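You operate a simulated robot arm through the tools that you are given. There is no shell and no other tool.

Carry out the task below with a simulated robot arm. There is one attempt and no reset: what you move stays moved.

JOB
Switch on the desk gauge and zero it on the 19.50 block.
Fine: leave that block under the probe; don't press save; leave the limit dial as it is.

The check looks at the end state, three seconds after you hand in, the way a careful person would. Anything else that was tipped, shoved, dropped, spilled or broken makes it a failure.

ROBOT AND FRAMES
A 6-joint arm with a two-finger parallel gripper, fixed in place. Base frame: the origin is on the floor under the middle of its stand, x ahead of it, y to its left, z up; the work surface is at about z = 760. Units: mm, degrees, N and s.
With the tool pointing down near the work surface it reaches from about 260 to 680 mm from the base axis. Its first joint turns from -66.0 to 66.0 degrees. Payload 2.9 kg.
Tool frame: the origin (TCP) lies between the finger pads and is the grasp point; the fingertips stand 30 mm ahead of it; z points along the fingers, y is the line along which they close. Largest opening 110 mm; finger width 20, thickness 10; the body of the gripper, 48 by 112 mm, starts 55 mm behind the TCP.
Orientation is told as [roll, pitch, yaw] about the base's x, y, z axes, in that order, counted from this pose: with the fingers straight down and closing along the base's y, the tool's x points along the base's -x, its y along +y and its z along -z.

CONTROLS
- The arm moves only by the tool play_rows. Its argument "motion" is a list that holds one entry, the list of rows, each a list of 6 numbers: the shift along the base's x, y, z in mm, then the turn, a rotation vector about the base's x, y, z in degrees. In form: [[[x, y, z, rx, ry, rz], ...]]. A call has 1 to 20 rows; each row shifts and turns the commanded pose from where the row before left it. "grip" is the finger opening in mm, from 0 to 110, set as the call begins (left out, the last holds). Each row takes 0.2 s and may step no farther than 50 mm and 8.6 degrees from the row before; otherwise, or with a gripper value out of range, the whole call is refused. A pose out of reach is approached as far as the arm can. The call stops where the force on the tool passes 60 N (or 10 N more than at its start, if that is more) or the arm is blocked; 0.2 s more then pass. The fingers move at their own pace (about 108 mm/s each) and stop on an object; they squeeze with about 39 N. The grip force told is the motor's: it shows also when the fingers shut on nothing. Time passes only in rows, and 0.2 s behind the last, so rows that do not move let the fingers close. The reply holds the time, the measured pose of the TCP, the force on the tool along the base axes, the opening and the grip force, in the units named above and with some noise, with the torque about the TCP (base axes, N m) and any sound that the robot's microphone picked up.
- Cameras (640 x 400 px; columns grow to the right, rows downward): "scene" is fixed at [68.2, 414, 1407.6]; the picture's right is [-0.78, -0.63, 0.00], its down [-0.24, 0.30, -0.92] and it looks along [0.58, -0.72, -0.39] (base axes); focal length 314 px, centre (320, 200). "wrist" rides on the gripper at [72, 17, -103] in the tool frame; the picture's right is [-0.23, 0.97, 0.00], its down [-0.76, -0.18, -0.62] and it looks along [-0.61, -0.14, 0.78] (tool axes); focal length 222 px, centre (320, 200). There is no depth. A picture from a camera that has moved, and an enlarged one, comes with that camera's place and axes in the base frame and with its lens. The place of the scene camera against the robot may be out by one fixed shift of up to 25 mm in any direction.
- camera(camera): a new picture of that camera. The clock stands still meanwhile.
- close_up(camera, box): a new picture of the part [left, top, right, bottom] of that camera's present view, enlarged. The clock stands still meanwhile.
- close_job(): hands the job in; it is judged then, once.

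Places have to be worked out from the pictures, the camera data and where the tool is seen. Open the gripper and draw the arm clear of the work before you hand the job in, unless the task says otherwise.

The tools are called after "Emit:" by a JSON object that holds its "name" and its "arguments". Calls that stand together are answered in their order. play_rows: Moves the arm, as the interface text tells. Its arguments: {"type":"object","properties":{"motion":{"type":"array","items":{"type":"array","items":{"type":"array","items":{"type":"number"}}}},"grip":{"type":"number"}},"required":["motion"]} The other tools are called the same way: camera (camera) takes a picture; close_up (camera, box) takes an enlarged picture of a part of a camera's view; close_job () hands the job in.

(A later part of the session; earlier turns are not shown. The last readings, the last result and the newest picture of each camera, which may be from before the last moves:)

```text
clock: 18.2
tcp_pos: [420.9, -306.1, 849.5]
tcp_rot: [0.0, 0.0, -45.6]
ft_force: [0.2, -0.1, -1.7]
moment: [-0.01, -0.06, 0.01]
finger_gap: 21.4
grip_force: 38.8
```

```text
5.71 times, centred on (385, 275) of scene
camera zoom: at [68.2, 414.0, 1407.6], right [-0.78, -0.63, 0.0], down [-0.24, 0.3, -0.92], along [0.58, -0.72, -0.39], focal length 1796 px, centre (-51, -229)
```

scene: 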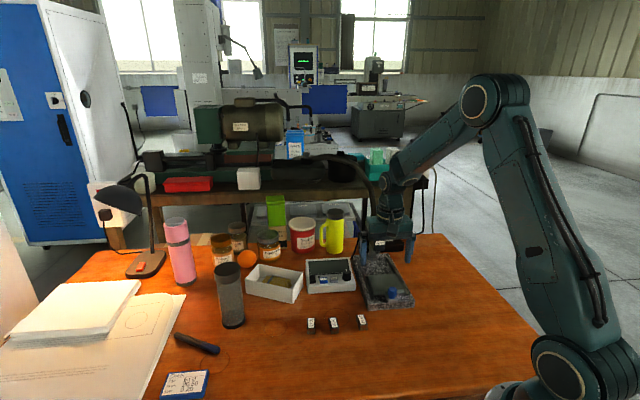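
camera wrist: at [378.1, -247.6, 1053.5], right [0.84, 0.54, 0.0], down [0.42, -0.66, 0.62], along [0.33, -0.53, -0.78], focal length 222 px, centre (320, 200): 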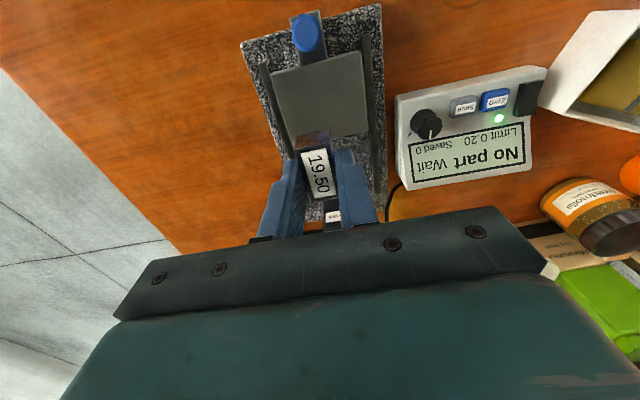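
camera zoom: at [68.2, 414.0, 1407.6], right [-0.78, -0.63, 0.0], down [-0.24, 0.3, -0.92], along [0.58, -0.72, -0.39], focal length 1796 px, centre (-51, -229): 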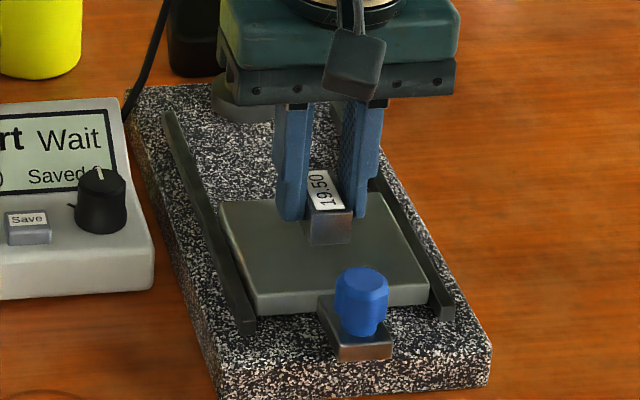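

Corner checks agree (plate top 801, centre (418,-305)), and the block is about 1 mm off centre, which is fine. I lower it slowly to contact.

Emit:
{"name": "play_rows", "arguments": {"motion": [[[0, 0, -6, 0, 0, 0], [0, 0, -5, 0, 0, 0], [0, 0, -1, 0, 0, 0], [0, 0, -1, 0, 0, 0], [0, 0, 0, 0, 0, 0]]]}}

```text
clock: 19.4
tcp_pos: [421.6, -305.9, 838.7]
tcp_rot: [0.1, -0.3, -45.7]
ft_force: [-5.8, 0.1, 28.9]
moment: [0.15, 0.3, 0.02]
finger_gap: 21.5
grip_force: 39.0
```

Contact shows 29 N up at TCP 838.7. I check that the block is sitting flat on the plate before I release.

Emit:
{"name": "play_rows", "arguments": {"motion": [[[0, 0, 1.5, 0, 0, 0], [0, 0, 0, 0, 0, 0]]]}}

Emit:
{"name": "close_up", "arguments": {"camera": "scene", "box": [370, 265, 410, 295]}}

Emit:
{"name": "close_up", "arguments": {"camera": "wrist", "box": [240, 100, 400, 220]}}

```text
clock: 20.0
tcp_pos: [421.2, -305.6, 838.0]
tcp_rot: [0.0, -0.2, -45.6]
ft_force: [-1.0, -3.7, 21.9]
moment: [-0.22, -0.04, -0.01]
finger_gap: 21.2
grip_force: 39.1
```

```text
13.33 times, centred on (390, 280) of scene
camera zoom: at [67.8, 414.2, 1407.6], right [-0.78, -0.63, 0.0], down [-0.24, 0.3, -0.92], along [0.58, -0.72, -0.39], focal length 4190 px, centre (-613, -867)
```

zoom: 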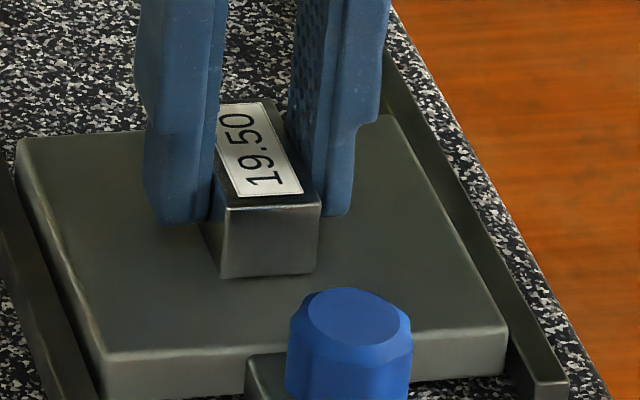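

```text
3.33 times, centred on (320, 160) of wrist
camera zoom: at [382.7, -241.4, 939.7], right [0.86, 0.52, 0.0], down [0.4, -0.67, 0.63], along [0.32, -0.54, -0.78], focal length 740 px, centre (320, 333)
```

zoom: 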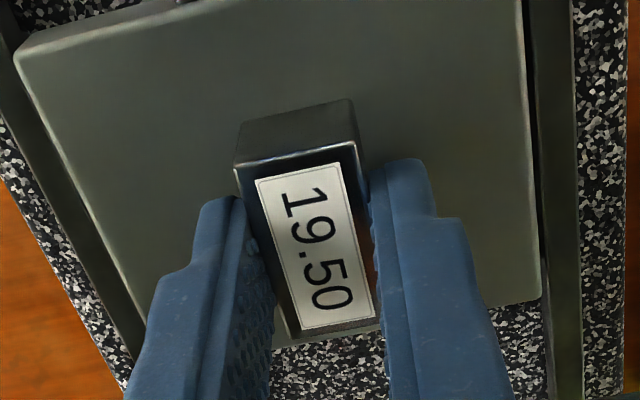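

The block sits flat on the plate with a residual 22 N press. I ease up another 1.5 mm and then open the fingers.

Emit:
{"name": "play_rows", "arguments": {"motion": [[[0, 0, 1.2, 0, 0, 0], [0, 0, 0, 0, 0, 0]]]}}

Emit:
{"name": "play_rows", "arguments": {"motion": [[[0, 0, 0, 0, 0, 0], [0, 0, 0, 0, 0, 0]]], "grip": 45}}

Emit:
{"name": "close_up", "arguments": {"camera": "wrist", "box": [240, 100, 400, 220]}}

```text
clock: 20.6
tcp_pos: [420.2, -305.2, 838.4]
tcp_rot: [0.0, -0.1, -45.6]
ft_force: [2.6, -4.2, 10.1]
moment: [-0.29, -0.24, 0.0]
finger_gap: 21.4
grip_force: 38.6
```

```text
clock: 21.2
tcp_pos: [420.2, -303.8, 838.0]
tcp_rot: [-0.1, 0.1, -45.7]
ft_force: [0.4, -0.1, -0.1]
moment: [0.01, 0.0, -0.02]
finger_gap: 45.0
grip_force: 0.0
```

```text
3.33 times, centred on (320, 160) of wrist
camera zoom: at [381.9, -240.5, 940.1], right [0.86, 0.52, 0.0], down [0.41, -0.67, 0.62], along [0.32, -0.53, -0.78], focal length 740 px, centre (320, 333)
```

zoom: 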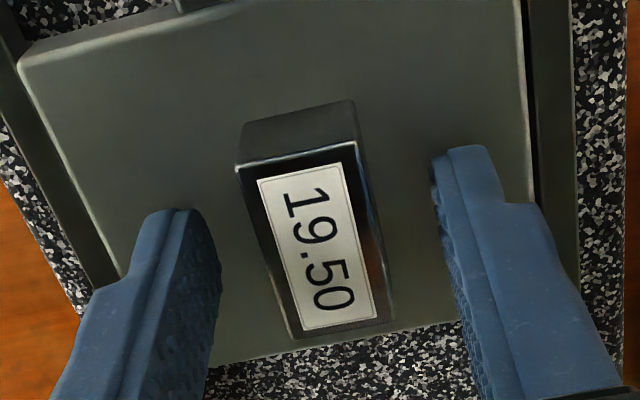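

Block released at (419.8,-302.9), within about 3 mm of the plate centre. I lift clear, close the fingers, and move to in front of the blue sled knob (est. (374,-259)) to check it.

Emit:
{"name": "play_rows", "arguments": {"motion": [[[0, 0, 15, 0, 0, 0], [0, 0, 35, 0, 0, 0], [0, 0, 30, 0, 0, 0]]]}}

Emit:
{"name": "play_rows", "arguments": {"motion": [[[-23.9, 23.5, 0, 0, 0, 0], [-23.9, 23.5, 0, 0, 0, 0], [-23.9, 23.5, 0, 0, 0, 0], [0, 0, 0, 0, 0, 0]]], "grip": 0}}

Emit:
{"name": "camera", "arguments": {"camera": "wrist"}}

Emit:
{"name": "close_up", "arguments": {"camera": "scene", "box": [350, 230, 430, 320]}}

```text
clock: 22.0
tcp_pos: [421.4, -306.3, 919.0]
tcp_rot: [-0.1, 0.0, -45.7]
ft_force: [0.2, 0.4, 0.8]
moment: [0.0, 0.0, 0.0]
finger_gap: 45.1
grip_force: 0.1
```

```text
clock: 23.0
tcp_pos: [349.9, -233.3, 919.4]
tcp_rot: [0.1, 0.1, -45.7]
ft_force: [1.0, 0.1, 0.4]
moment: [0.02, -0.03, 0.05]
finger_gap: 0.0
grip_force: 37.6
```

```text
taken
camera wrist: at [311.2, -170.8, 1021.5], right [0.86, 0.52, 0.0], down [0.4, -0.67, 0.62], along [0.32, -0.53, -0.78], focal length 222 px, centre (320, 200)
```

wrist: 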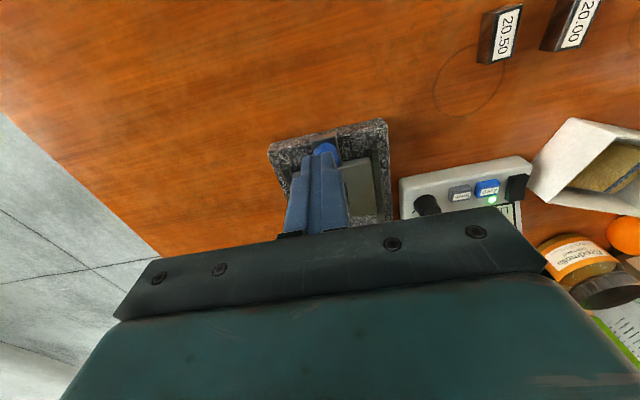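

```text
4.44 times, centred on (390, 275) of scene
camera zoom: at [68.2, 414.1, 1407.6], right [-0.78, -0.63, 0.0], down [-0.24, 0.3, -0.92], along [0.58, -0.72, -0.39], focal length 1397 px, centre (9, -133)
```

zoom: 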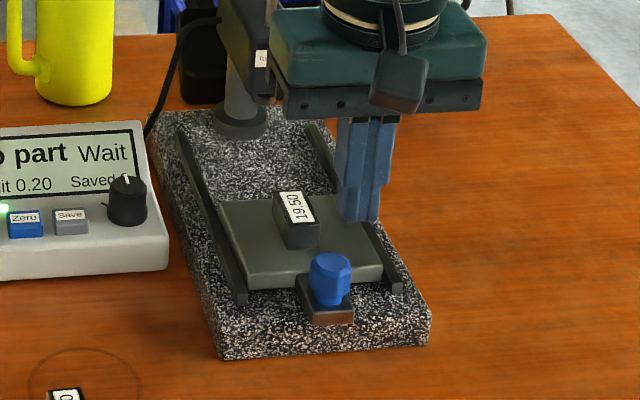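

I zoom the wrist view on the blue knob to fix its exact position relative to the closed fingertips.

Emit:
{"name": "close_up", "arguments": {"camera": "wrist", "box": [260, 110, 400, 220]}}

Emit:
{"name": "close_up", "arguments": {"camera": "scene", "box": [375, 275, 415, 305]}}

```text
3.64 times, centred on (330, 165) of wrist
camera zoom: at [311.2, -170.8, 1021.5], right [0.86, 0.52, 0.0], down [0.4, -0.67, 0.62], along [0.32, -0.53, -0.78], focal length 808 px, centre (284, 327)
```

zoom: 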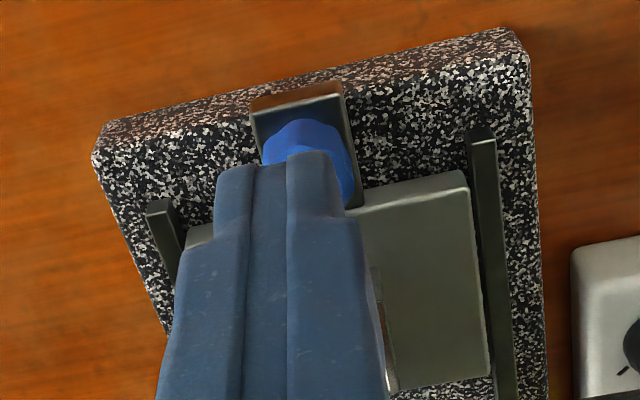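

```text
13.33 times, centred on (395, 290) of scene
camera zoom: at [68.2, 414.1, 1407.6], right [-0.78, -0.63, 0.0], down [-0.24, 0.3, -0.92], along [0.58, -0.72, -0.39], focal length 4190 px, centre (-680, -1000)
```

zoom: 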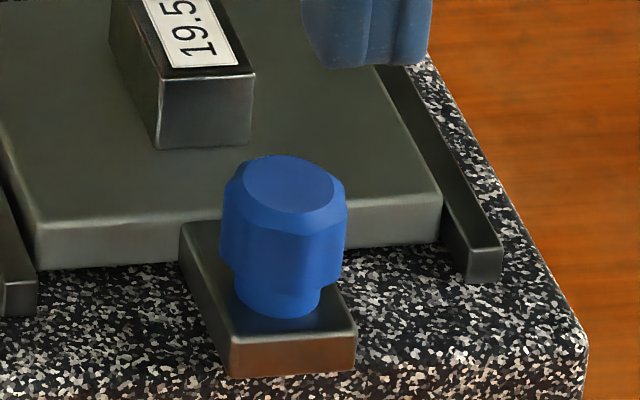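

The knob is centred laterally on the sled axis, and the fingers are 6-12 mm in front of it. I back off slightly more and descend so that the tips are at about z=803 (mid-height on the knob).

Emit:
{"name": "play_rows", "arguments": {"motion": [[[-4.2, 4.3, 0, 0, 0, 0], [0, 0, -40, 0, 0, 0], [0, 0, -30, 0, 0, 0], [0, 0, -16, 0, 0, 0], [0, 0, 0, 0, 0, 0]]]}}

Emit:
{"name": "camera", "arguments": {"camera": "wrist"}}

Emit:
{"name": "close_up", "arguments": {"camera": "scene", "box": [360, 250, 430, 310]}}

```text
clock: 24.2
tcp_pos: [345.3, -230.5, 831.3]
tcp_rot: [0.0, 0.0, -45.7]
ft_force: [0.3, -0.2, 0.2]
moment: [0.02, -0.01, 0.06]
finger_gap: 0.2
grip_force: 37.8
```

```text
taken
camera wrist: at [306.7, -166.7, 933.3], right [0.86, 0.52, 0.0], down [0.4, -0.67, 0.62], along [0.32, -0.53, -0.78], focal length 222 px, centre (320, 200)
```

wrist: 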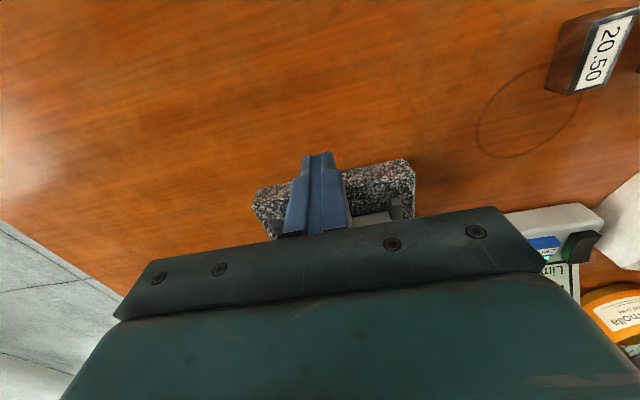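

```text
6.67 times, centred on (395, 280) of scene
camera zoom: at [68.2, 414.0, 1407.6], right [-0.78, -0.63, 0.0], down [-0.24, 0.3, -0.92], along [0.58, -0.72, -0.39], focal length 2095 px, centre (-180, -333)
```

zoom: 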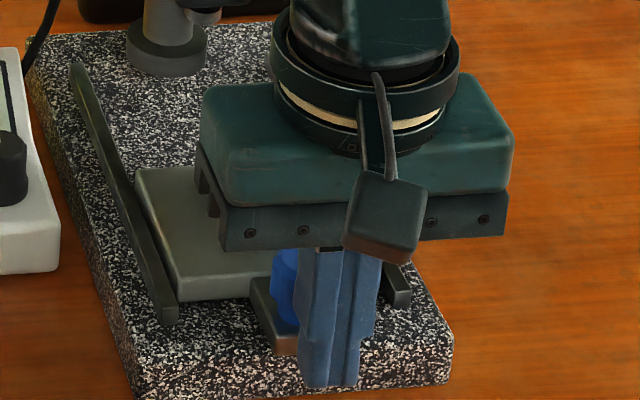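

The fingertips are in front of the knob and laterally aligned. I start pushing along the gauge axis at a slow 15 mm/s and watch the force.

Emit:
{"name": "play_rows", "arguments": {"motion": [[[2.09, -2.15, 0, 0, 0, 0], [2.09, -2.15, 0, 0, 0, 0], [2.09, -2.15, 0, 0, 0, 0], [2.09, -2.15, 0, 0, 0, 0], [2.09, -2.15, 0, 0, 0, 0], [2.09, -2.15, 0, 0, 0, 0], [2.09, -2.15, 0, 0, 0, 0], [2.09, -2.15, 0, 0, 0, 0], [2.09, -2.15, 0, 0, 0, 0], [2.09, -2.15, 0, 0, 0, 0]]]}}

Emit:
{"name": "close_up", "arguments": {"camera": "scene", "box": [350, 230, 430, 310]}}

```text
clock: 26.4
tcp_pos: [367.0, -250.9, 832.7]
tcp_rot: [-0.1, 0.0, -45.6]
ft_force: [0.5, 0.8, 0.2]
moment: [0.0, 0.0, -0.04]
finger_gap: 0.0
grip_force: 38.1
```

```text
5.00 times, centred on (390, 270) of scene
camera zoom: at [68.2, 414.1, 1407.6], right [-0.78, -0.63, 0.0], down [-0.24, 0.3, -0.92], along [0.58, -0.72, -0.39], focal length 1571 px, centre (-30, -150)
```

zoom: 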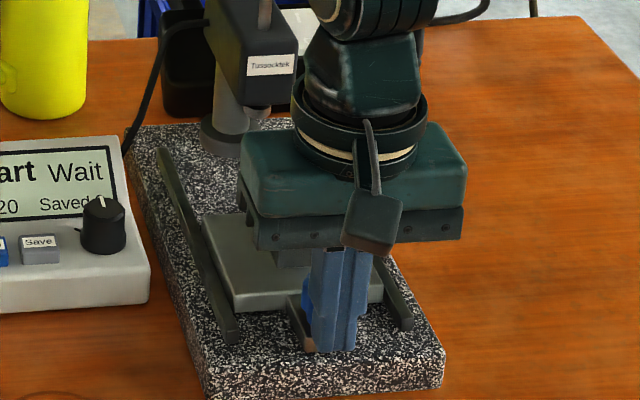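

The sled slides with very little force; it has moved about 14 mm so far. I continue to about 60 mm of travel and check the clearance of the block under the probe.

Emit:
{"name": "play_rows", "arguments": {"motion": [[[2.09, -2.15, 0, 0, 0, 0], [2.09, -2.15, 0, 0, 0, 0], [2.09, -2.15, 0, 0, 0, 0], [2.09, -2.15, 0, 0, 0, 0], [2.09, -2.15, 0, 0, 0, 0], [2.09, -2.15, 0, 0, 0, 0], [2.09, -2.15, 0, 0, 0, 0], [2.09, -2.15, 0, 0, 0, 0], [2.09, -2.15, 0, 0, 0, 0], [2.09, -2.15, 0, 0, 0, 0], [2.09, -2.15, 0, 0, 0, 0], [2.09, -2.15, 0, 0, 0, 0], [2.09, -2.15, 0, 0, 0, 0], [2.09, -2.15, 0, 0, 0, 0], [2.09, -2.15, 0, 0, 0, 0]]]}}

Emit:
{"name": "close_up", "arguments": {"camera": "scene", "box": [350, 210, 430, 310]}}

Emit:
{"name": "camera", "arguments": {"camera": "wrist"}}

```text
clock: 29.6
tcp_pos: [399.1, -282.5, 832.0]
tcp_rot: [0.0, 0.1, -45.6]
ft_force: [0.0, 1.2, 7.9]
moment: [-0.05, -0.02, -0.09]
finger_gap: 0.0
grip_force: 37.6
```

```text
4.00 times, centred on (390, 260) of scene
camera zoom: at [68.1, 414.1, 1407.6], right [-0.78, -0.63, 0.0], down [-0.24, 0.3, -0.92], along [0.58, -0.72, -0.39], focal length 1257 px, centre (40, -40)
```

zoom: 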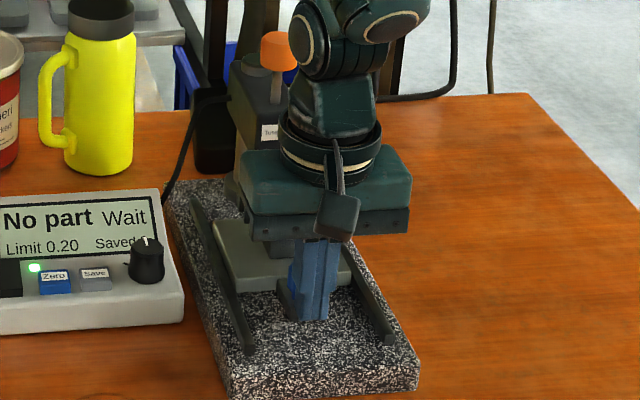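

```text
taken
camera wrist: at [359.2, -218.6, 934.5], right [0.86, 0.52, 0.0], down [0.4, -0.67, 0.62], along [0.32, -0.53, -0.78], focal length 222 px, centre (320, 200)
```

wrist: 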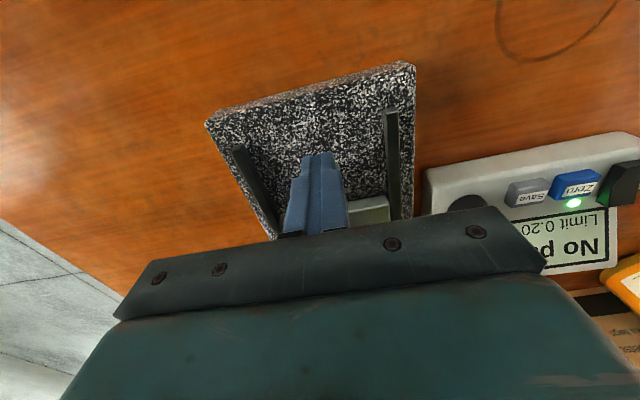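

There is a slight 8 N vertical force. I zoom to see where the finger bears on the sled and how far the plate has moved.

Emit:
{"name": "close_up", "arguments": {"camera": "scene", "box": [370, 260, 420, 300]}}

Emit:
{"name": "close_up", "arguments": {"camera": "wrist", "box": [270, 140, 400, 220]}}

Emit:
{"name": "close_up", "arguments": {"camera": "scene", "box": [355, 240, 405, 290]}}

```text
10.00 times, centred on (395, 280) of scene
camera zoom: at [68.1, 414.1, 1407.6], right [-0.78, -0.63, 0.0], down [-0.24, 0.3, -0.92], along [0.58, -0.72, -0.39], focal length 3142 px, centre (-430, -600)
```

zoom: 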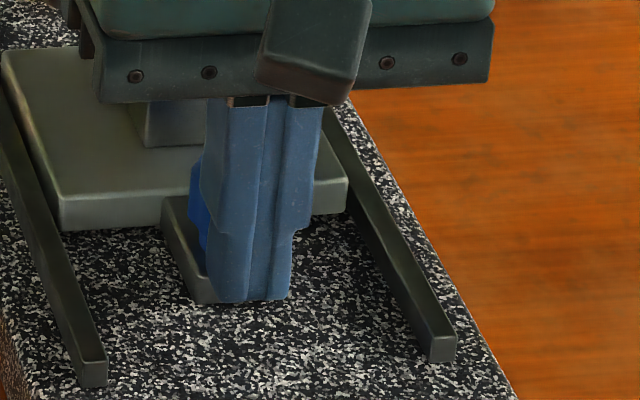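

```text
4.92 times, centred on (335, 180) of wrist
camera zoom: at [359.2, -218.6, 934.5], right [0.86, 0.52, 0.0], down [0.4, -0.67, 0.62], along [0.32, -0.53, -0.78], focal length 1094 px, centre (246, 298)
```

zoom: 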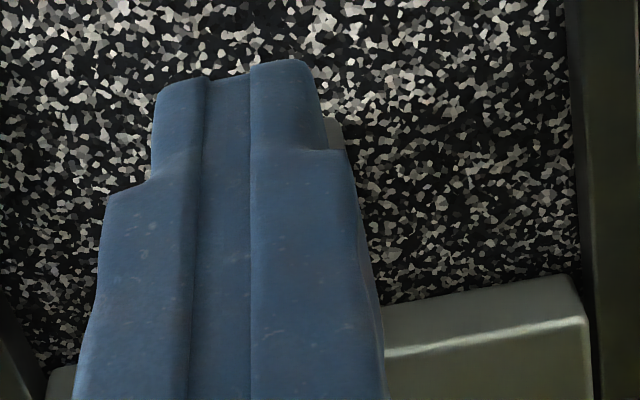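

```text
8.00 times, centred on (380, 265) of scene
camera zoom: at [68.1, 414.1, 1407.6], right [-0.78, -0.63, 0.0], down [-0.24, 0.3, -0.92], along [0.58, -0.72, -0.39], focal length 2514 px, centre (-160, -320)
```

zoom: 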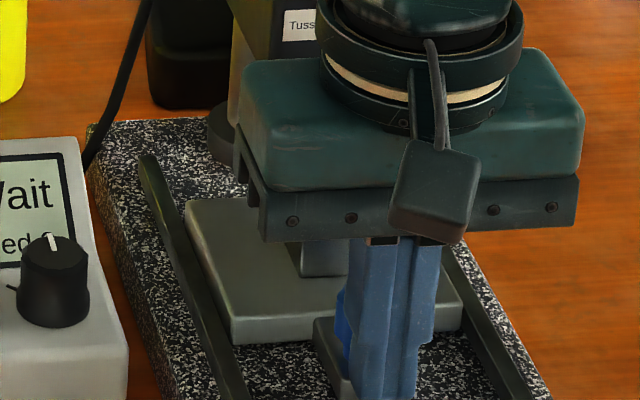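

The plate has moved about 60 mm, as expected. I raise the tip 1.5 mm to relieve the rub on the bracket and push on 27 mm.

Emit:
{"name": "play_rows", "arguments": {"motion": [[[0, 0, 1.5, 0, 0, 0], [2.09, -2.15, 0, 0, 0, 0], [2.09, -2.15, 0, 0, 0, 0], [2.09, -2.15, 0, 0, 0, 0], [2.09, -2.15, 0, 0, 0, 0], [2.09, -2.15, 0, 0, 0, 0], [2.09, -2.15, 0, 0, 0, 0], [2.09, -2.15, 0, 0, 0, 0], [2.09, -2.15, 0, 0, 0, 0], [2.09, -2.15, 0, 0, 0, 0]]]}}

Emit:
{"name": "close_up", "arguments": {"camera": "scene", "box": [340, 210, 420, 290]}}

Emit:
{"name": "camera", "arguments": {"camera": "wrist"}}

```text
clock: 31.8
tcp_pos: [416.7, -301.1, 834.2]
tcp_rot: [0.0, -0.1, -45.7]
ft_force: [-1.9, 0.8, 0.9]
moment: [0.02, 0.01, 0.01]
finger_gap: 0.1
grip_force: 37.4
```

```text
5.00 times, centred on (380, 250) of scene
camera zoom: at [68.2, 414.1, 1407.6], right [-0.78, -0.63, 0.0], down [-0.24, 0.3, -0.92], along [0.58, -0.72, -0.39], focal length 1571 px, centre (20, -50)
```

zoom: 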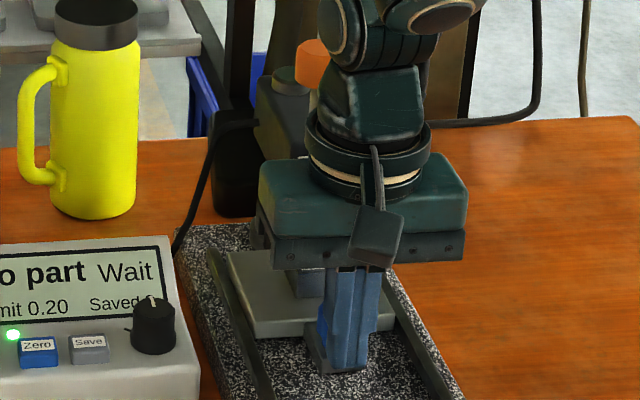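

```text
taken
camera wrist: at [378.1, -237.8, 936.9], right [0.86, 0.52, 0.0], down [0.4, -0.67, 0.62], along [0.32, -0.53, -0.78], focal length 222 px, centre (320, 200)
```

wrist: 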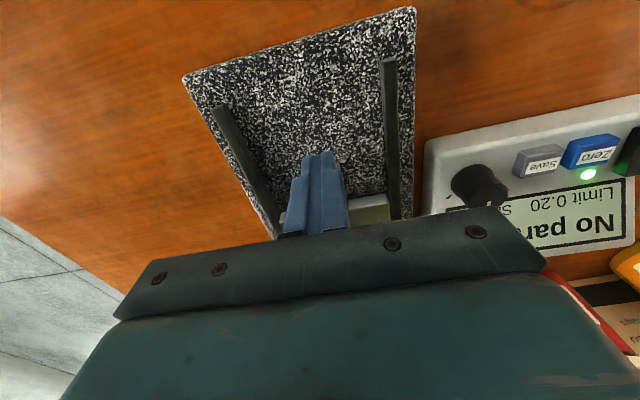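

Travel is about 85 mm and the display still reads "No part". I push on in 2 mm steps to around 95 mm, watching for a stop.

Emit:
{"name": "play_rows", "arguments": {"motion": [[[1.39, -1.43, 0, 0, 0, 0], [1.39, -1.43, 0, 0, 0, 0], [1.39, -1.43, 0, 0, 0, 0], [1.39, -1.43, 0, 0, 0, 0], [1.39, -1.43, 0, 0, 0, 0], [0, 0, 0, 0, 0, 0]]]}}

Emit:
{"name": "close_up", "arguments": {"camera": "scene", "box": [340, 210, 420, 290]}}

```text
clock: 33.2
tcp_pos: [423.7, -308.4, 833.3]
tcp_rot: [-0.1, 0.0, -45.6]
ft_force: [0.3, 0.7, 0.0]
moment: [0.0, 0.01, -0.02]
finger_gap: 0.0
grip_force: 37.6
```

```text
5.00 times, centred on (380, 250) of scene
camera zoom: at [68.2, 414.0, 1407.6], right [-0.78, -0.63, 0.0], down [-0.24, 0.3, -0.92], along [0.58, -0.72, -0.39], focal length 1571 px, centre (20, -50)
```

zoom: 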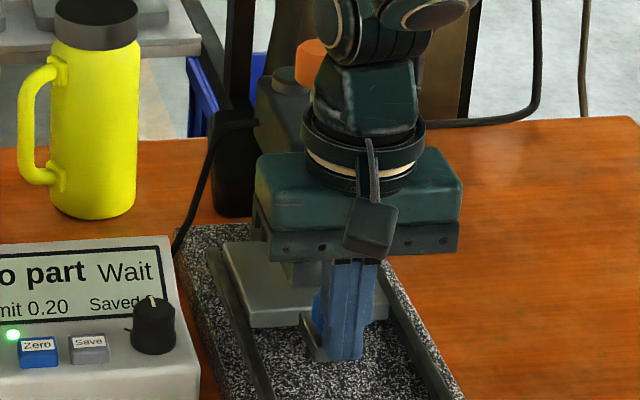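

Travel is about 95 mm with no stop felt. I push about 6 mm more in smaller steps.

Emit:
{"name": "play_rows", "arguments": {"motion": [[[1.05, -1.08, 0, 0, 0, 0], [1.05, -1.08, 0, 0, 0, 0], [1.05, -1.08, 0, 0, 0, 0], [1.05, -1.08, 0, 0, 0, 0], [0, 0, 0, 0, 0, 0]]]}}

Emit:
{"name": "close_up", "arguments": {"camera": "scene", "box": [340, 210, 420, 290]}}

```text
clock: 34.4
tcp_pos: [425.0, -310.3, 833.1]
tcp_rot: [0.1, 0.8, -45.6]
ft_force: [-22.2, 25.8, 8.7]
moment: [0.16, -0.07, -0.01]
finger_gap: 0.2
grip_force: 37.6
```

```text
5.00 times, centred on (380, 250) of scene
camera zoom: at [67.5, 414.8, 1407.4], right [-0.78, -0.63, 0.0], down [-0.24, 0.3, -0.92], along [0.58, -0.72, -0.39], focal length 1571 px, centre (20, -50)
```

zoom: 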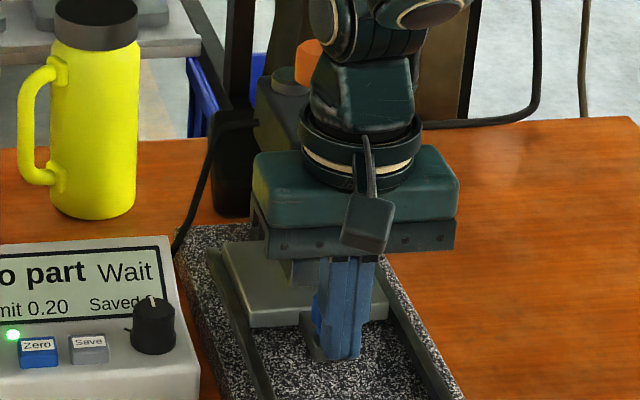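

The end stop is reached (about 34 N back along the axis, travel ~97 mm). I back off, raise, and inspect the block under the probe.

Emit:
{"name": "play_rows", "arguments": {"motion": [[[-2.09, 2.15, 0, 0, 0, 0], [-2.79, 2.87, 0, 0, 0, 0], [-7, 7.2, 0, 0, 0, 0], [-14, 14.3, 0, 0, 0, 0], [-14, 14.3, 20, 0, 0, 0], [-20, 20, 45, 0, 0, 0], [-20, 20, 45, 0, 0, 0], [-20, 20, 45, 0, 0, 0], [-20, 20, 45, 0, 0, 0], [0, 0, 45, 0, 0, 0], [0, 0, 0, 0, 0, 0]]]}}

Emit:
{"name": "close_up", "arguments": {"camera": "scene", "box": [350, 210, 420, 280]}}

Emit:
{"name": "close_up", "arguments": {"camera": "scene", "box": [370, 240, 400, 270]}}

Emit:
{"name": "close_up", "arguments": {"camera": "scene", "box": [295, 245, 365, 300]}}

Emit:
{"name": "camera", "arguments": {"camera": "wrist"}}

```text
refused: row 6 steps farther than a row can; nothing moved
```

```text
5.71 times, centred on (385, 245) of scene
camera zoom: at [67.5, 414.8, 1407.4], right [-0.78, -0.63, 0.0], down [-0.24, 0.3, -0.92], along [0.58, -0.72, -0.39], focal length 1796 px, centre (-51, -57)
```

zoom: 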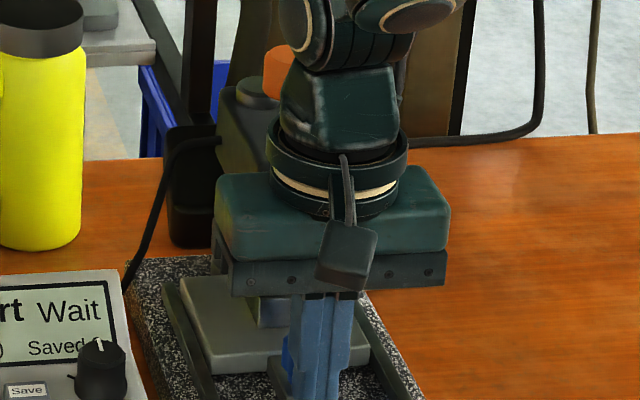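

```text
13.33 times, centred on (385, 255) of scene
camera zoom: at [67.5, 414.8, 1407.4], right [-0.78, -0.63, 0.0], down [-0.24, 0.3, -0.92], along [0.58, -0.72, -0.39], focal length 4190 px, centre (-547, -533)
```

zoom: 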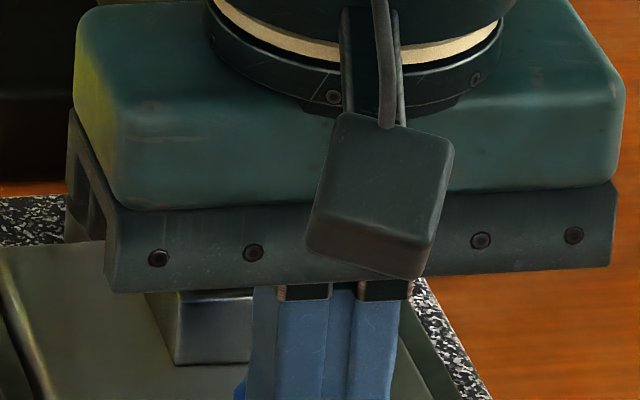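

```text
7.27 times, centred on (330, 272) of scene
camera zoom: at [67.5, 414.8, 1407.4], right [-0.78, -0.63, 0.0], down [-0.24, 0.3, -0.92], along [0.58, -0.72, -0.39], focal length 2286 px, centre (247, -327)
```

zoom: 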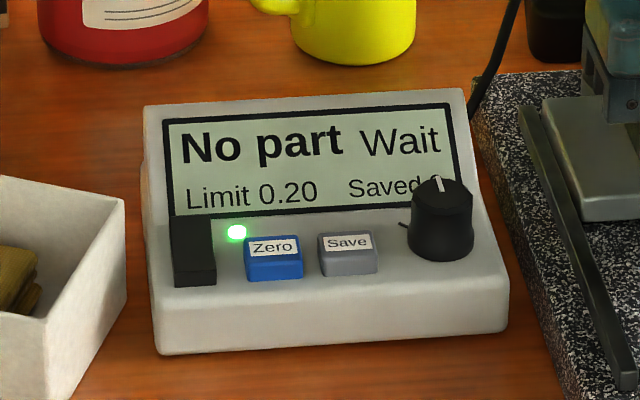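

```text
taken
camera wrist: at [387.5, -247.3, 936.1], right [0.85, 0.52, 0.0], down [0.41, -0.67, 0.61], along [0.32, -0.53, -0.79], focal length 222 px, centre (320, 200)
```

wrist: 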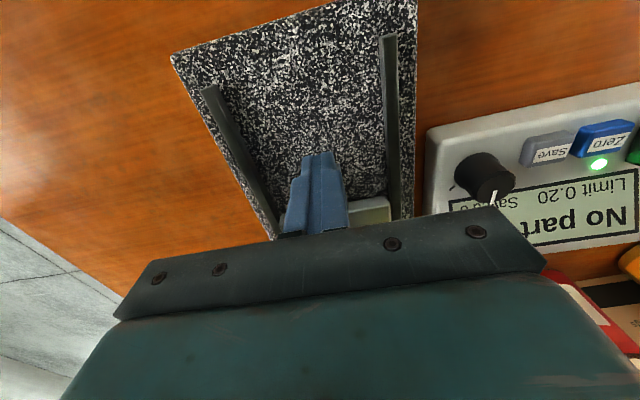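

The call was refused because one row was too long, so nothing moved. I repeat the retreat with shorter rows.

Emit:
{"name": "play_rows", "arguments": {"motion": [[[-2.09, 2.15, 0, 0, 0, 0], [-2.79, 2.87, 0, 0, 0, 0], [-7, 7.2, 0, 0, 0, 0], [-14, 14.3, 0, 0, 0, 0], [-14, 14.3, 20, 0, 0, 0], [-15, 15, 40, 0, 0, 0], [-15, 15, 40, 0, 0, 0], [-15, 15, 40, 0, 0, 0], [-15, 15, 40, 0, 0, 0], [0, 0, 45, 0, 0, 0], [0, 0, 0, 0, 0, 0]]]}}

Emit:
{"name": "close_up", "arguments": {"camera": "scene", "box": [350, 210, 420, 280]}}

Emit:
{"name": "close_up", "arguments": {"camera": "scene", "box": [370, 240, 400, 270]}}

Emit:
{"name": "camera", "arguments": {"camera": "wrist"}}

```text
clock: 36.8
tcp_pos: [328.9, -212.6, 1059.6]
tcp_rot: [0.0, 0.0, -45.7]
ft_force: [0.7, 0.3, -0.1]
moment: [-0.02, -0.02, 0.01]
finger_gap: 0.1
grip_force: 38.0
```

```text
5.71 times, centred on (385, 245) of scene
camera zoom: at [68.2, 414.0, 1407.6], right [-0.78, -0.63, 0.0], down [-0.24, 0.3, -0.92], along [0.58, -0.72, -0.39], focal length 1796 px, centre (-51, -57)
```

zoom: 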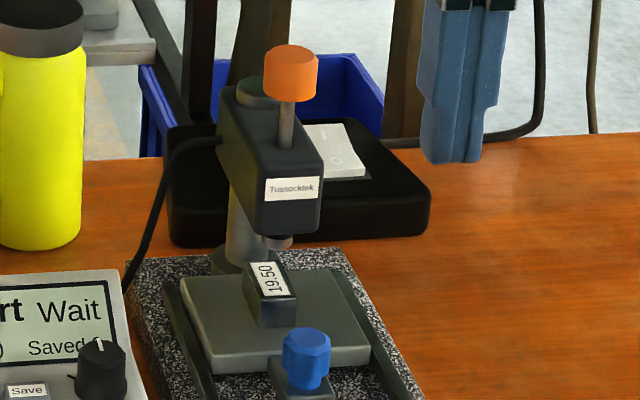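

```text
13.33 times, centred on (385, 255) of scene
camera zoom: at [68.2, 414.0, 1407.6], right [-0.78, -0.63, 0.0], down [-0.24, 0.3, -0.92], along [0.58, -0.72, -0.39], focal length 4190 px, centre (-547, -533)
```

zoom: 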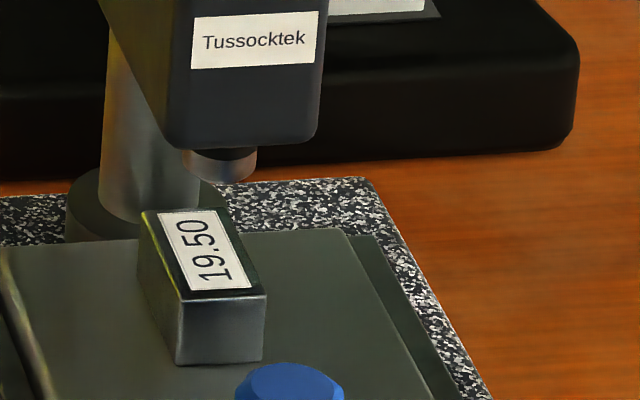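

```text
taken
camera wrist: at [290.8, -148.4, 1162.9], right [0.86, 0.52, 0.0], down [0.4, -0.67, 0.62], along [0.32, -0.53, -0.78], focal length 222 px, centre (320, 200)
```

wrist: 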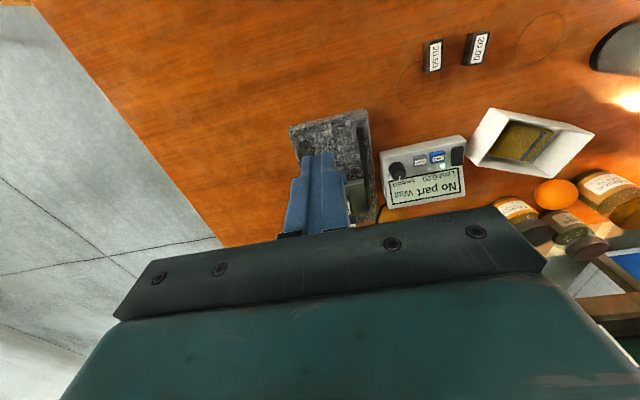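

The block is under the probe with about 17 mm of air between the tip and the block top, so the orange plunger has to come down. I move above the orange knob (490,-377) to check alignment.

Emit:
{"name": "play_rows", "arguments": {"motion": [[[26.8, -27.35, 0, 0, 0, 0], [26.8, -27.35, 0, 0, 0, 0], [26.8, -27.35, 0, 0, 0, 0], [26.8, -27.35, 0, 0, 0, 0], [26.8, -27.35, 0, 0, 0, 0], [26.8, -27.35, 0, 0, 0, 0], [0, 0, -20, 0, 0, 0], [0, 0, 0, 0, 0, 0]]]}}

Emit:
{"name": "close_up", "arguments": {"camera": "wrist", "box": [250, 60, 410, 220]}}

Emit:
{"name": "close_up", "arguments": {"camera": "scene", "box": [345, 190, 425, 270]}}

```text
clock: 38.6
tcp_pos: [488.6, -375.7, 1039.8]
tcp_rot: [-0.1, 0.0, -45.7]
ft_force: [0.1, 1.3, -0.6]
moment: [0.0, 0.0, -0.02]
finger_gap: 0.0
grip_force: 37.5
```

```text
2.50 times, centred on (330, 140) of wrist
camera zoom: at [449.7, -313.0, 1141.9], right [0.86, 0.52, 0.0], down [0.4, -0.67, 0.62], along [0.32, -0.53, -0.78], focal length 555 px, centre (295, 350)
```

zoom: 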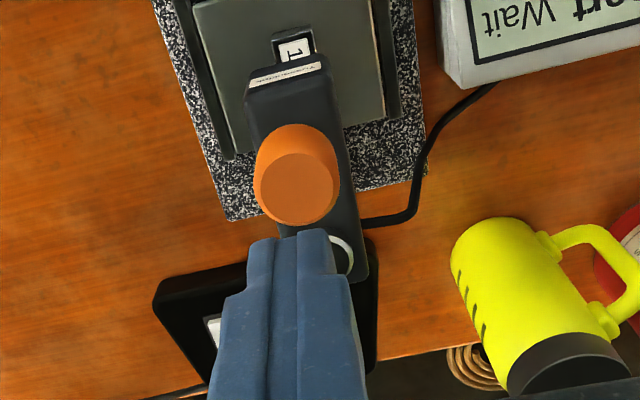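

```text
5.00 times, centred on (385, 230) of scene
camera zoom: at [68.2, 414.0, 1407.6], right [-0.78, -0.63, 0.0], down [-0.24, 0.3, -0.92], along [0.58, -0.72, -0.39], focal length 1571 px, centre (-5, 50)
```

zoom: 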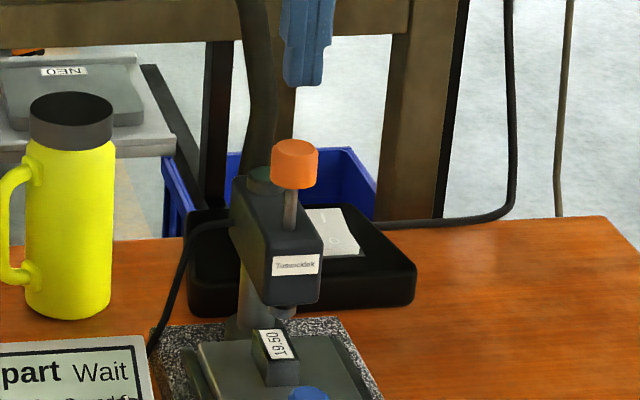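

The knob top centre is at (488.7,-376.6), within 1 mm of the tool axis. I descend to just above it, then press gently in small steps.

Emit:
{"name": "play_rows", "arguments": {"motion": [[[0, -0.8, -20, 0, 0, 0], [0, 0, -18, 0, 0, 0], [0, 0, -3, 0, 0, 0], [0, 0, -2, 0, 0, 0], [0, 0, -2, 0, 0, 0], [0, 0, -2, 0, 0, 0], [0, 0, 0, 0, 0, 0]]]}}

Emit:
{"name": "close_up", "arguments": {"camera": "scene", "box": [345, 190, 425, 270]}}

```text
clock: 40.2
tcp_pos: [488.3, -377.8, 990.7]
tcp_rot: [0.0, -0.1, -45.7]
ft_force: [-1.0, -0.3, -0.2]
moment: [0.04, -0.01, -0.01]
finger_gap: 0.0
grip_force: 37.3
```

```text
5.00 times, centred on (385, 230) of scene
camera zoom: at [68.2, 414.0, 1407.6], right [-0.78, -0.63, 0.0], down [-0.24, 0.3, -0.92], along [0.58, -0.72, -0.39], focal length 1571 px, centre (-5, 50)
```

zoom: 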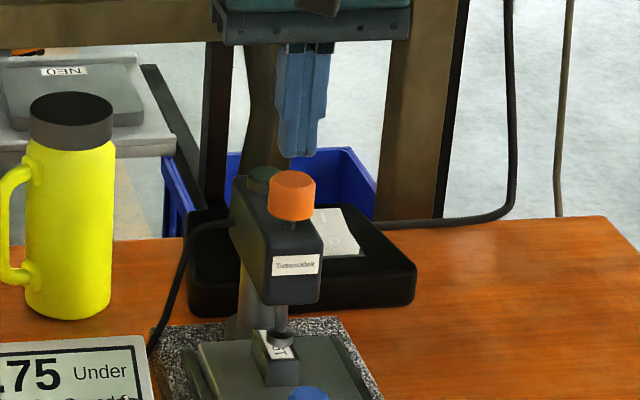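

The plunger dropped by itself onto the block, and the display now shows a value ending in ".75  Under". I lift away and read it.

Emit:
{"name": "play_rows", "arguments": {"motion": [[[0, 0, 20, 0, 0, 0], [0, 0, 40, 0, 0, 0], [-10, 15, 20, 0, 0, 0], [0, 0, 0, 0, 0, 0]]]}}

Emit:
{"name": "close_up", "arguments": {"camera": "scene", "box": [295, 245, 365, 300]}}

Emit:
{"name": "close_up", "arguments": {"camera": "scene", "box": [365, 220, 405, 270]}}

Emit:
{"name": "close_up", "arguments": {"camera": "scene", "box": [372, 245, 392, 265]}}

```text
clock: 41.2
tcp_pos: [477.3, -363.2, 1071.1]
tcp_rot: [0.0, 0.1, -45.7]
ft_force: [0.2, -0.4, -0.1]
moment: [0.03, -0.01, 0.01]
finger_gap: 0.0
grip_force: 37.2
```

```text
7.27 times, centred on (330, 272) of scene
camera zoom: at [68.2, 414.0, 1407.6], right [-0.78, -0.63, 0.0], down [-0.24, 0.3, -0.92], along [0.58, -0.72, -0.39], focal length 2286 px, centre (247, -327)
```

zoom: 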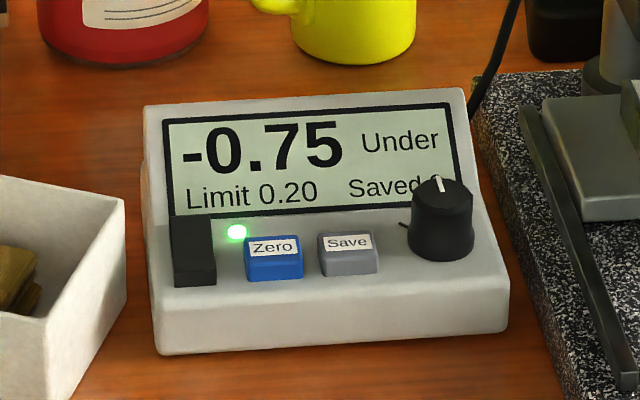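

```text
8.00 times, centred on (385, 245) of scene
camera zoom: at [68.2, 414.0, 1407.6], right [-0.78, -0.63, 0.0], down [-0.24, 0.3, -0.92], along [0.58, -0.72, -0.39], focal length 2514 px, centre (-200, -160)
```

zoom: 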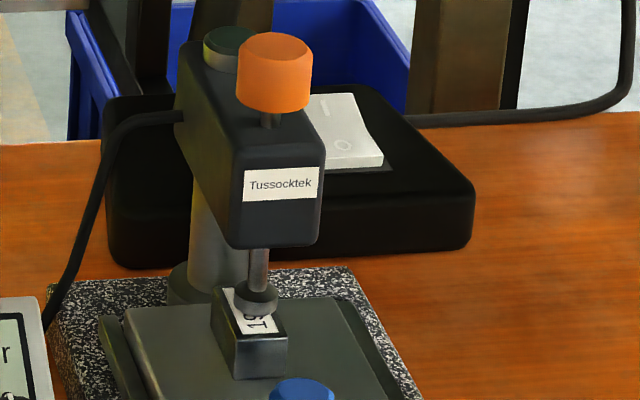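

```text
16.00 times, centred on (382, 255) of scene
camera zoom: at [68.2, 414.0, 1407.6], right [-0.78, -0.63, 0.0], down [-0.24, 0.3, -0.92], along [0.58, -0.72, -0.39], focal length 5028 px, centre (-672, -680)
```

zoom: 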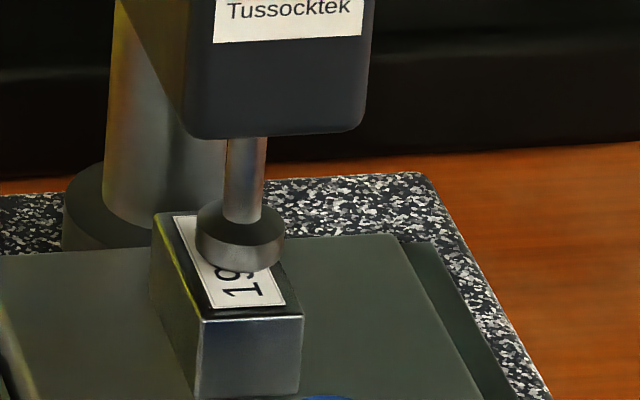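

The probe foot rests on the 19.50 block, and the display reads -0.75, Under. Next is Zero: I move above it (est. (574.5,-201.5,800)) and check alignment so that neither Save nor the rocker gets touched.

Emit:
{"name": "play_rows", "arguments": {"motion": [[[24.2, 40.4, 0, 0, 0, 0.2], [24.2, 40.4, 0, 0, 0, 0.2], [24.2, 40.4, 0, 0, 0, 0.2], [24.2, 40.4, 0, 0, 0, 0.2], [0, 0, -45, 0, 0, 0], [0, 0, -45, 0, 0, 0], [0, 0, -45, 0, 0, 0], [0, 0, -45, 0, 0, 0], [0, 0, 0, 0, 0, 0]]]}}

Emit:
{"name": "close_up", "arguments": {"camera": "wrist", "box": [240, 60, 400, 180]}}

Emit:
{"name": "close_up", "arguments": {"camera": "scene", "box": [300, 240, 370, 300]}}

```text
clock: 43.2
tcp_pos: [576.7, -200.0, 891.0]
tcp_rot: [0.0, 0.1, -44.9]
ft_force: [-0.3, -0.5, -0.6]
moment: [-0.01, 0.02, 0.01]
finger_gap: 0.0
grip_force: 38.0
```

```text
3.33 times, centred on (320, 120) of wrist
camera zoom: at [537.1, -135.6, 994.1], right [0.85, 0.53, 0.0], down [0.41, -0.66, 0.62], along [0.33, -0.53, -0.78], focal length 740 px, centre (320, 467)
```

zoom: 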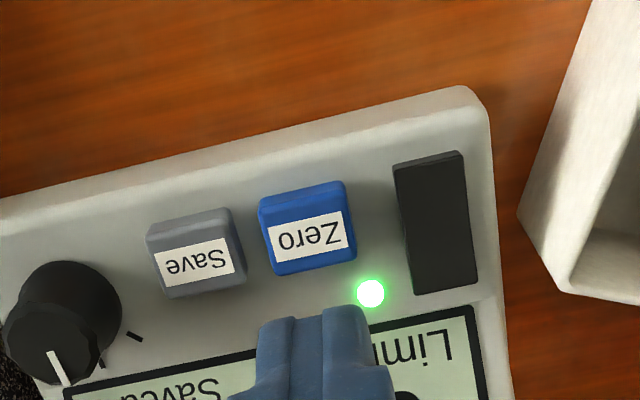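

```text
6.67 times, centred on (335, 270) of scene
camera zoom: at [68.2, 414.0, 1407.6], right [-0.78, -0.63, 0.0], down [-0.24, 0.3, -0.92], along [0.58, -0.72, -0.39], focal length 2095 px, centre (220, -267)
```

zoom: 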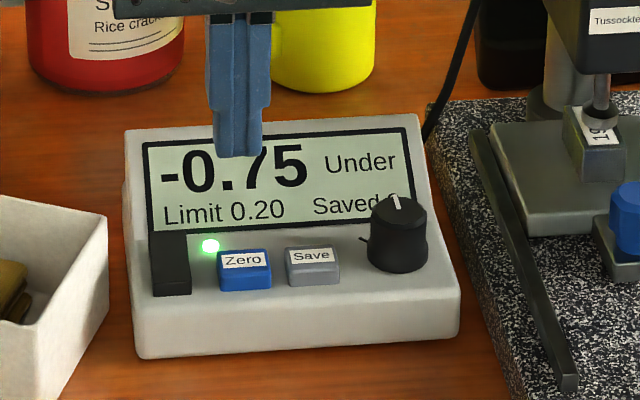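

Zero lies about (-1.6,-3.6) mm from the tool axis. I correct for that, biased slightly to the front, and descend to just above the key to check again.

Emit:
{"name": "play_rows", "arguments": {"motion": [[[-2.6, -2.6, 0, 0, 0, 0], [0, 0, -30, 0, 0, 0], [0, 0, -22, 0, 0, 0], [0, 0, 0, 0, 0, 0]]]}}

Emit:
{"name": "close_up", "arguments": {"camera": "wrist", "box": [250, 90, 390, 180]}}

Emit:
{"name": "close_up", "arguments": {"camera": "scene", "box": [308, 250, 358, 290]}}

```text
clock: 44.2
tcp_pos: [573.3, -202.3, 839.0]
tcp_rot: [-0.1, 0.0, -45.0]
ft_force: [-0.3, 0.2, 0.5]
moment: [0.0, 0.03, -0.01]
finger_gap: 0.0
grip_force: 37.7
```

```text
4.44 times, centred on (320, 135) of wrist
camera zoom: at [533.9, -139.7, 942.1], right [0.85, 0.53, 0.0], down [0.41, -0.66, 0.62], along [0.33, -0.53, -0.78], focal length 987 px, centre (320, 489)
```

zoom: 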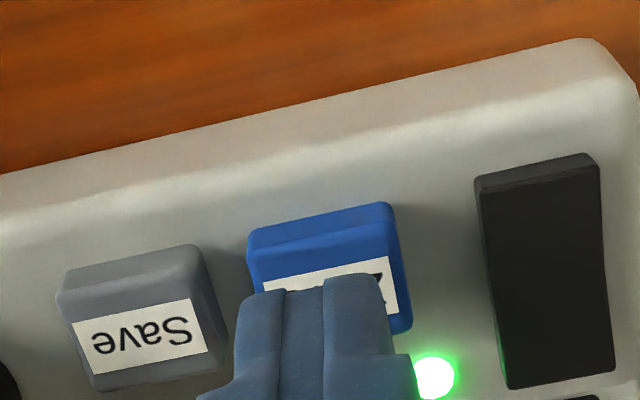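

```text
10.00 times, centred on (333, 270) of scene
camera zoom: at [68.2, 414.0, 1407.6], right [-0.78, -0.63, 0.0], down [-0.24, 0.3, -0.92], along [0.58, -0.72, -0.39], focal length 3142 px, centre (190, -500)
```

zoom: 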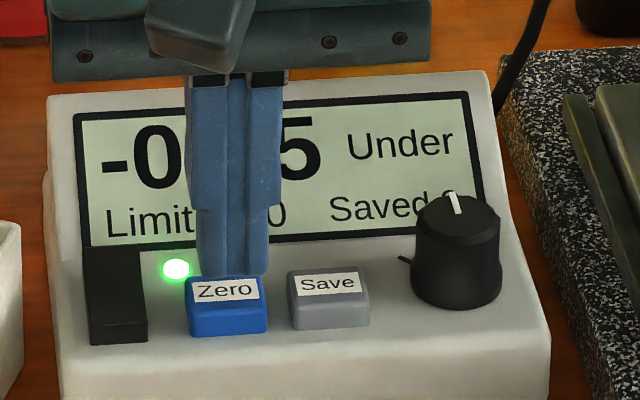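

The tip is over Zero, about 1.5 mm toward the Save side. I shift 1.5 mm toward the rocker side and lower in small steps.

Emit:
{"name": "play_rows", "arguments": {"motion": [[[1.1, 1.0, 0, 0, 0, 0], [0, 0, -4, 0, 0, 0], [0, 0, -2, 0, 0, 0], [0, 0, -1, 0, 0, 0], [0, 0, 0, 0, 0, 0]]]}}

Emit:
{"name": "close_up", "arguments": {"camera": "scene", "box": [308, 250, 358, 290]}}

```text
clock: 45.4
tcp_pos: [573.7, -202.1, 832.8]
tcp_rot: [0.0, 0.0, -44.9]
ft_force: [-0.5, -0.1, 0.7]
moment: [-0.02, -0.02, 0.0]
finger_gap: 0.0
grip_force: 37.7
```

```text
10.00 times, centred on (333, 270) of scene
camera zoom: at [68.2, 414.0, 1407.6], right [-0.78, -0.63, 0.0], down [-0.24, 0.3, -0.92], along [0.58, -0.72, -0.39], focal length 3142 px, centre (190, -500)
```

zoom: 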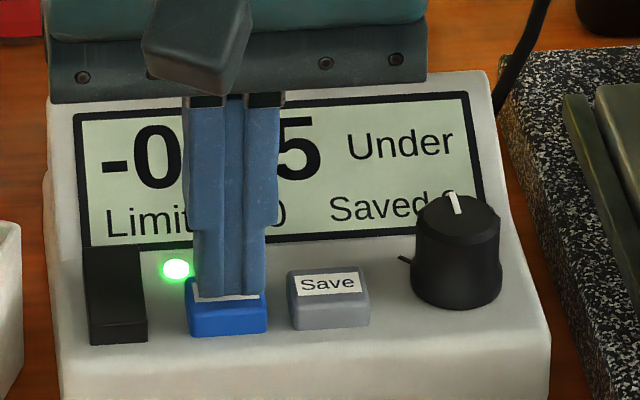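

The tip is just about at the key top, well centred. I continue down in 1 mm steps.

Emit:
{"name": "play_rows", "arguments": {"motion": [[[0, 0, -1, 0, 0, 0], [0, 0, -1, 0, 0, 0], [0, 0, -1, 0, 0, 0]]]}}

Emit:
{"name": "close_up", "arguments": {"camera": "scene", "box": [308, 250, 358, 290]}}

```text
clock: 46.2
tcp_pos: [573.7, -202.6, 828.5]
tcp_rot: [0.0, 0.0, -44.9]
ft_force: [0.3, -0.6, 2.4]
moment: [0.02, 0.0, 0.02]
finger_gap: 0.0
grip_force: 37.8
heard: click
```

```text
10.00 times, centred on (333, 270) of scene
camera zoom: at [68.1, 414.0, 1407.6], right [-0.78, -0.63, 0.0], down [-0.24, 0.3, -0.92], along [0.58, -0.72, -0.39], focal length 3142 px, centre (190, -500)
```

zoom: 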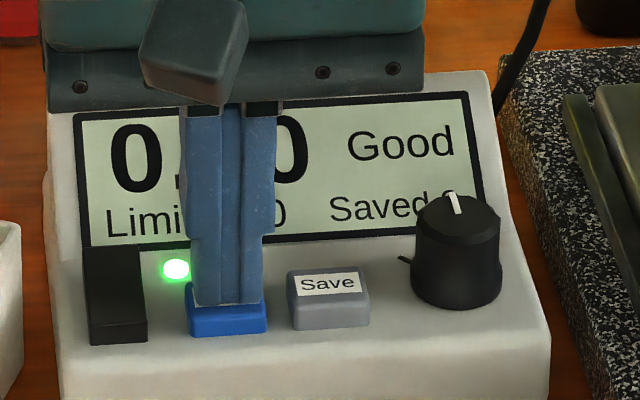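

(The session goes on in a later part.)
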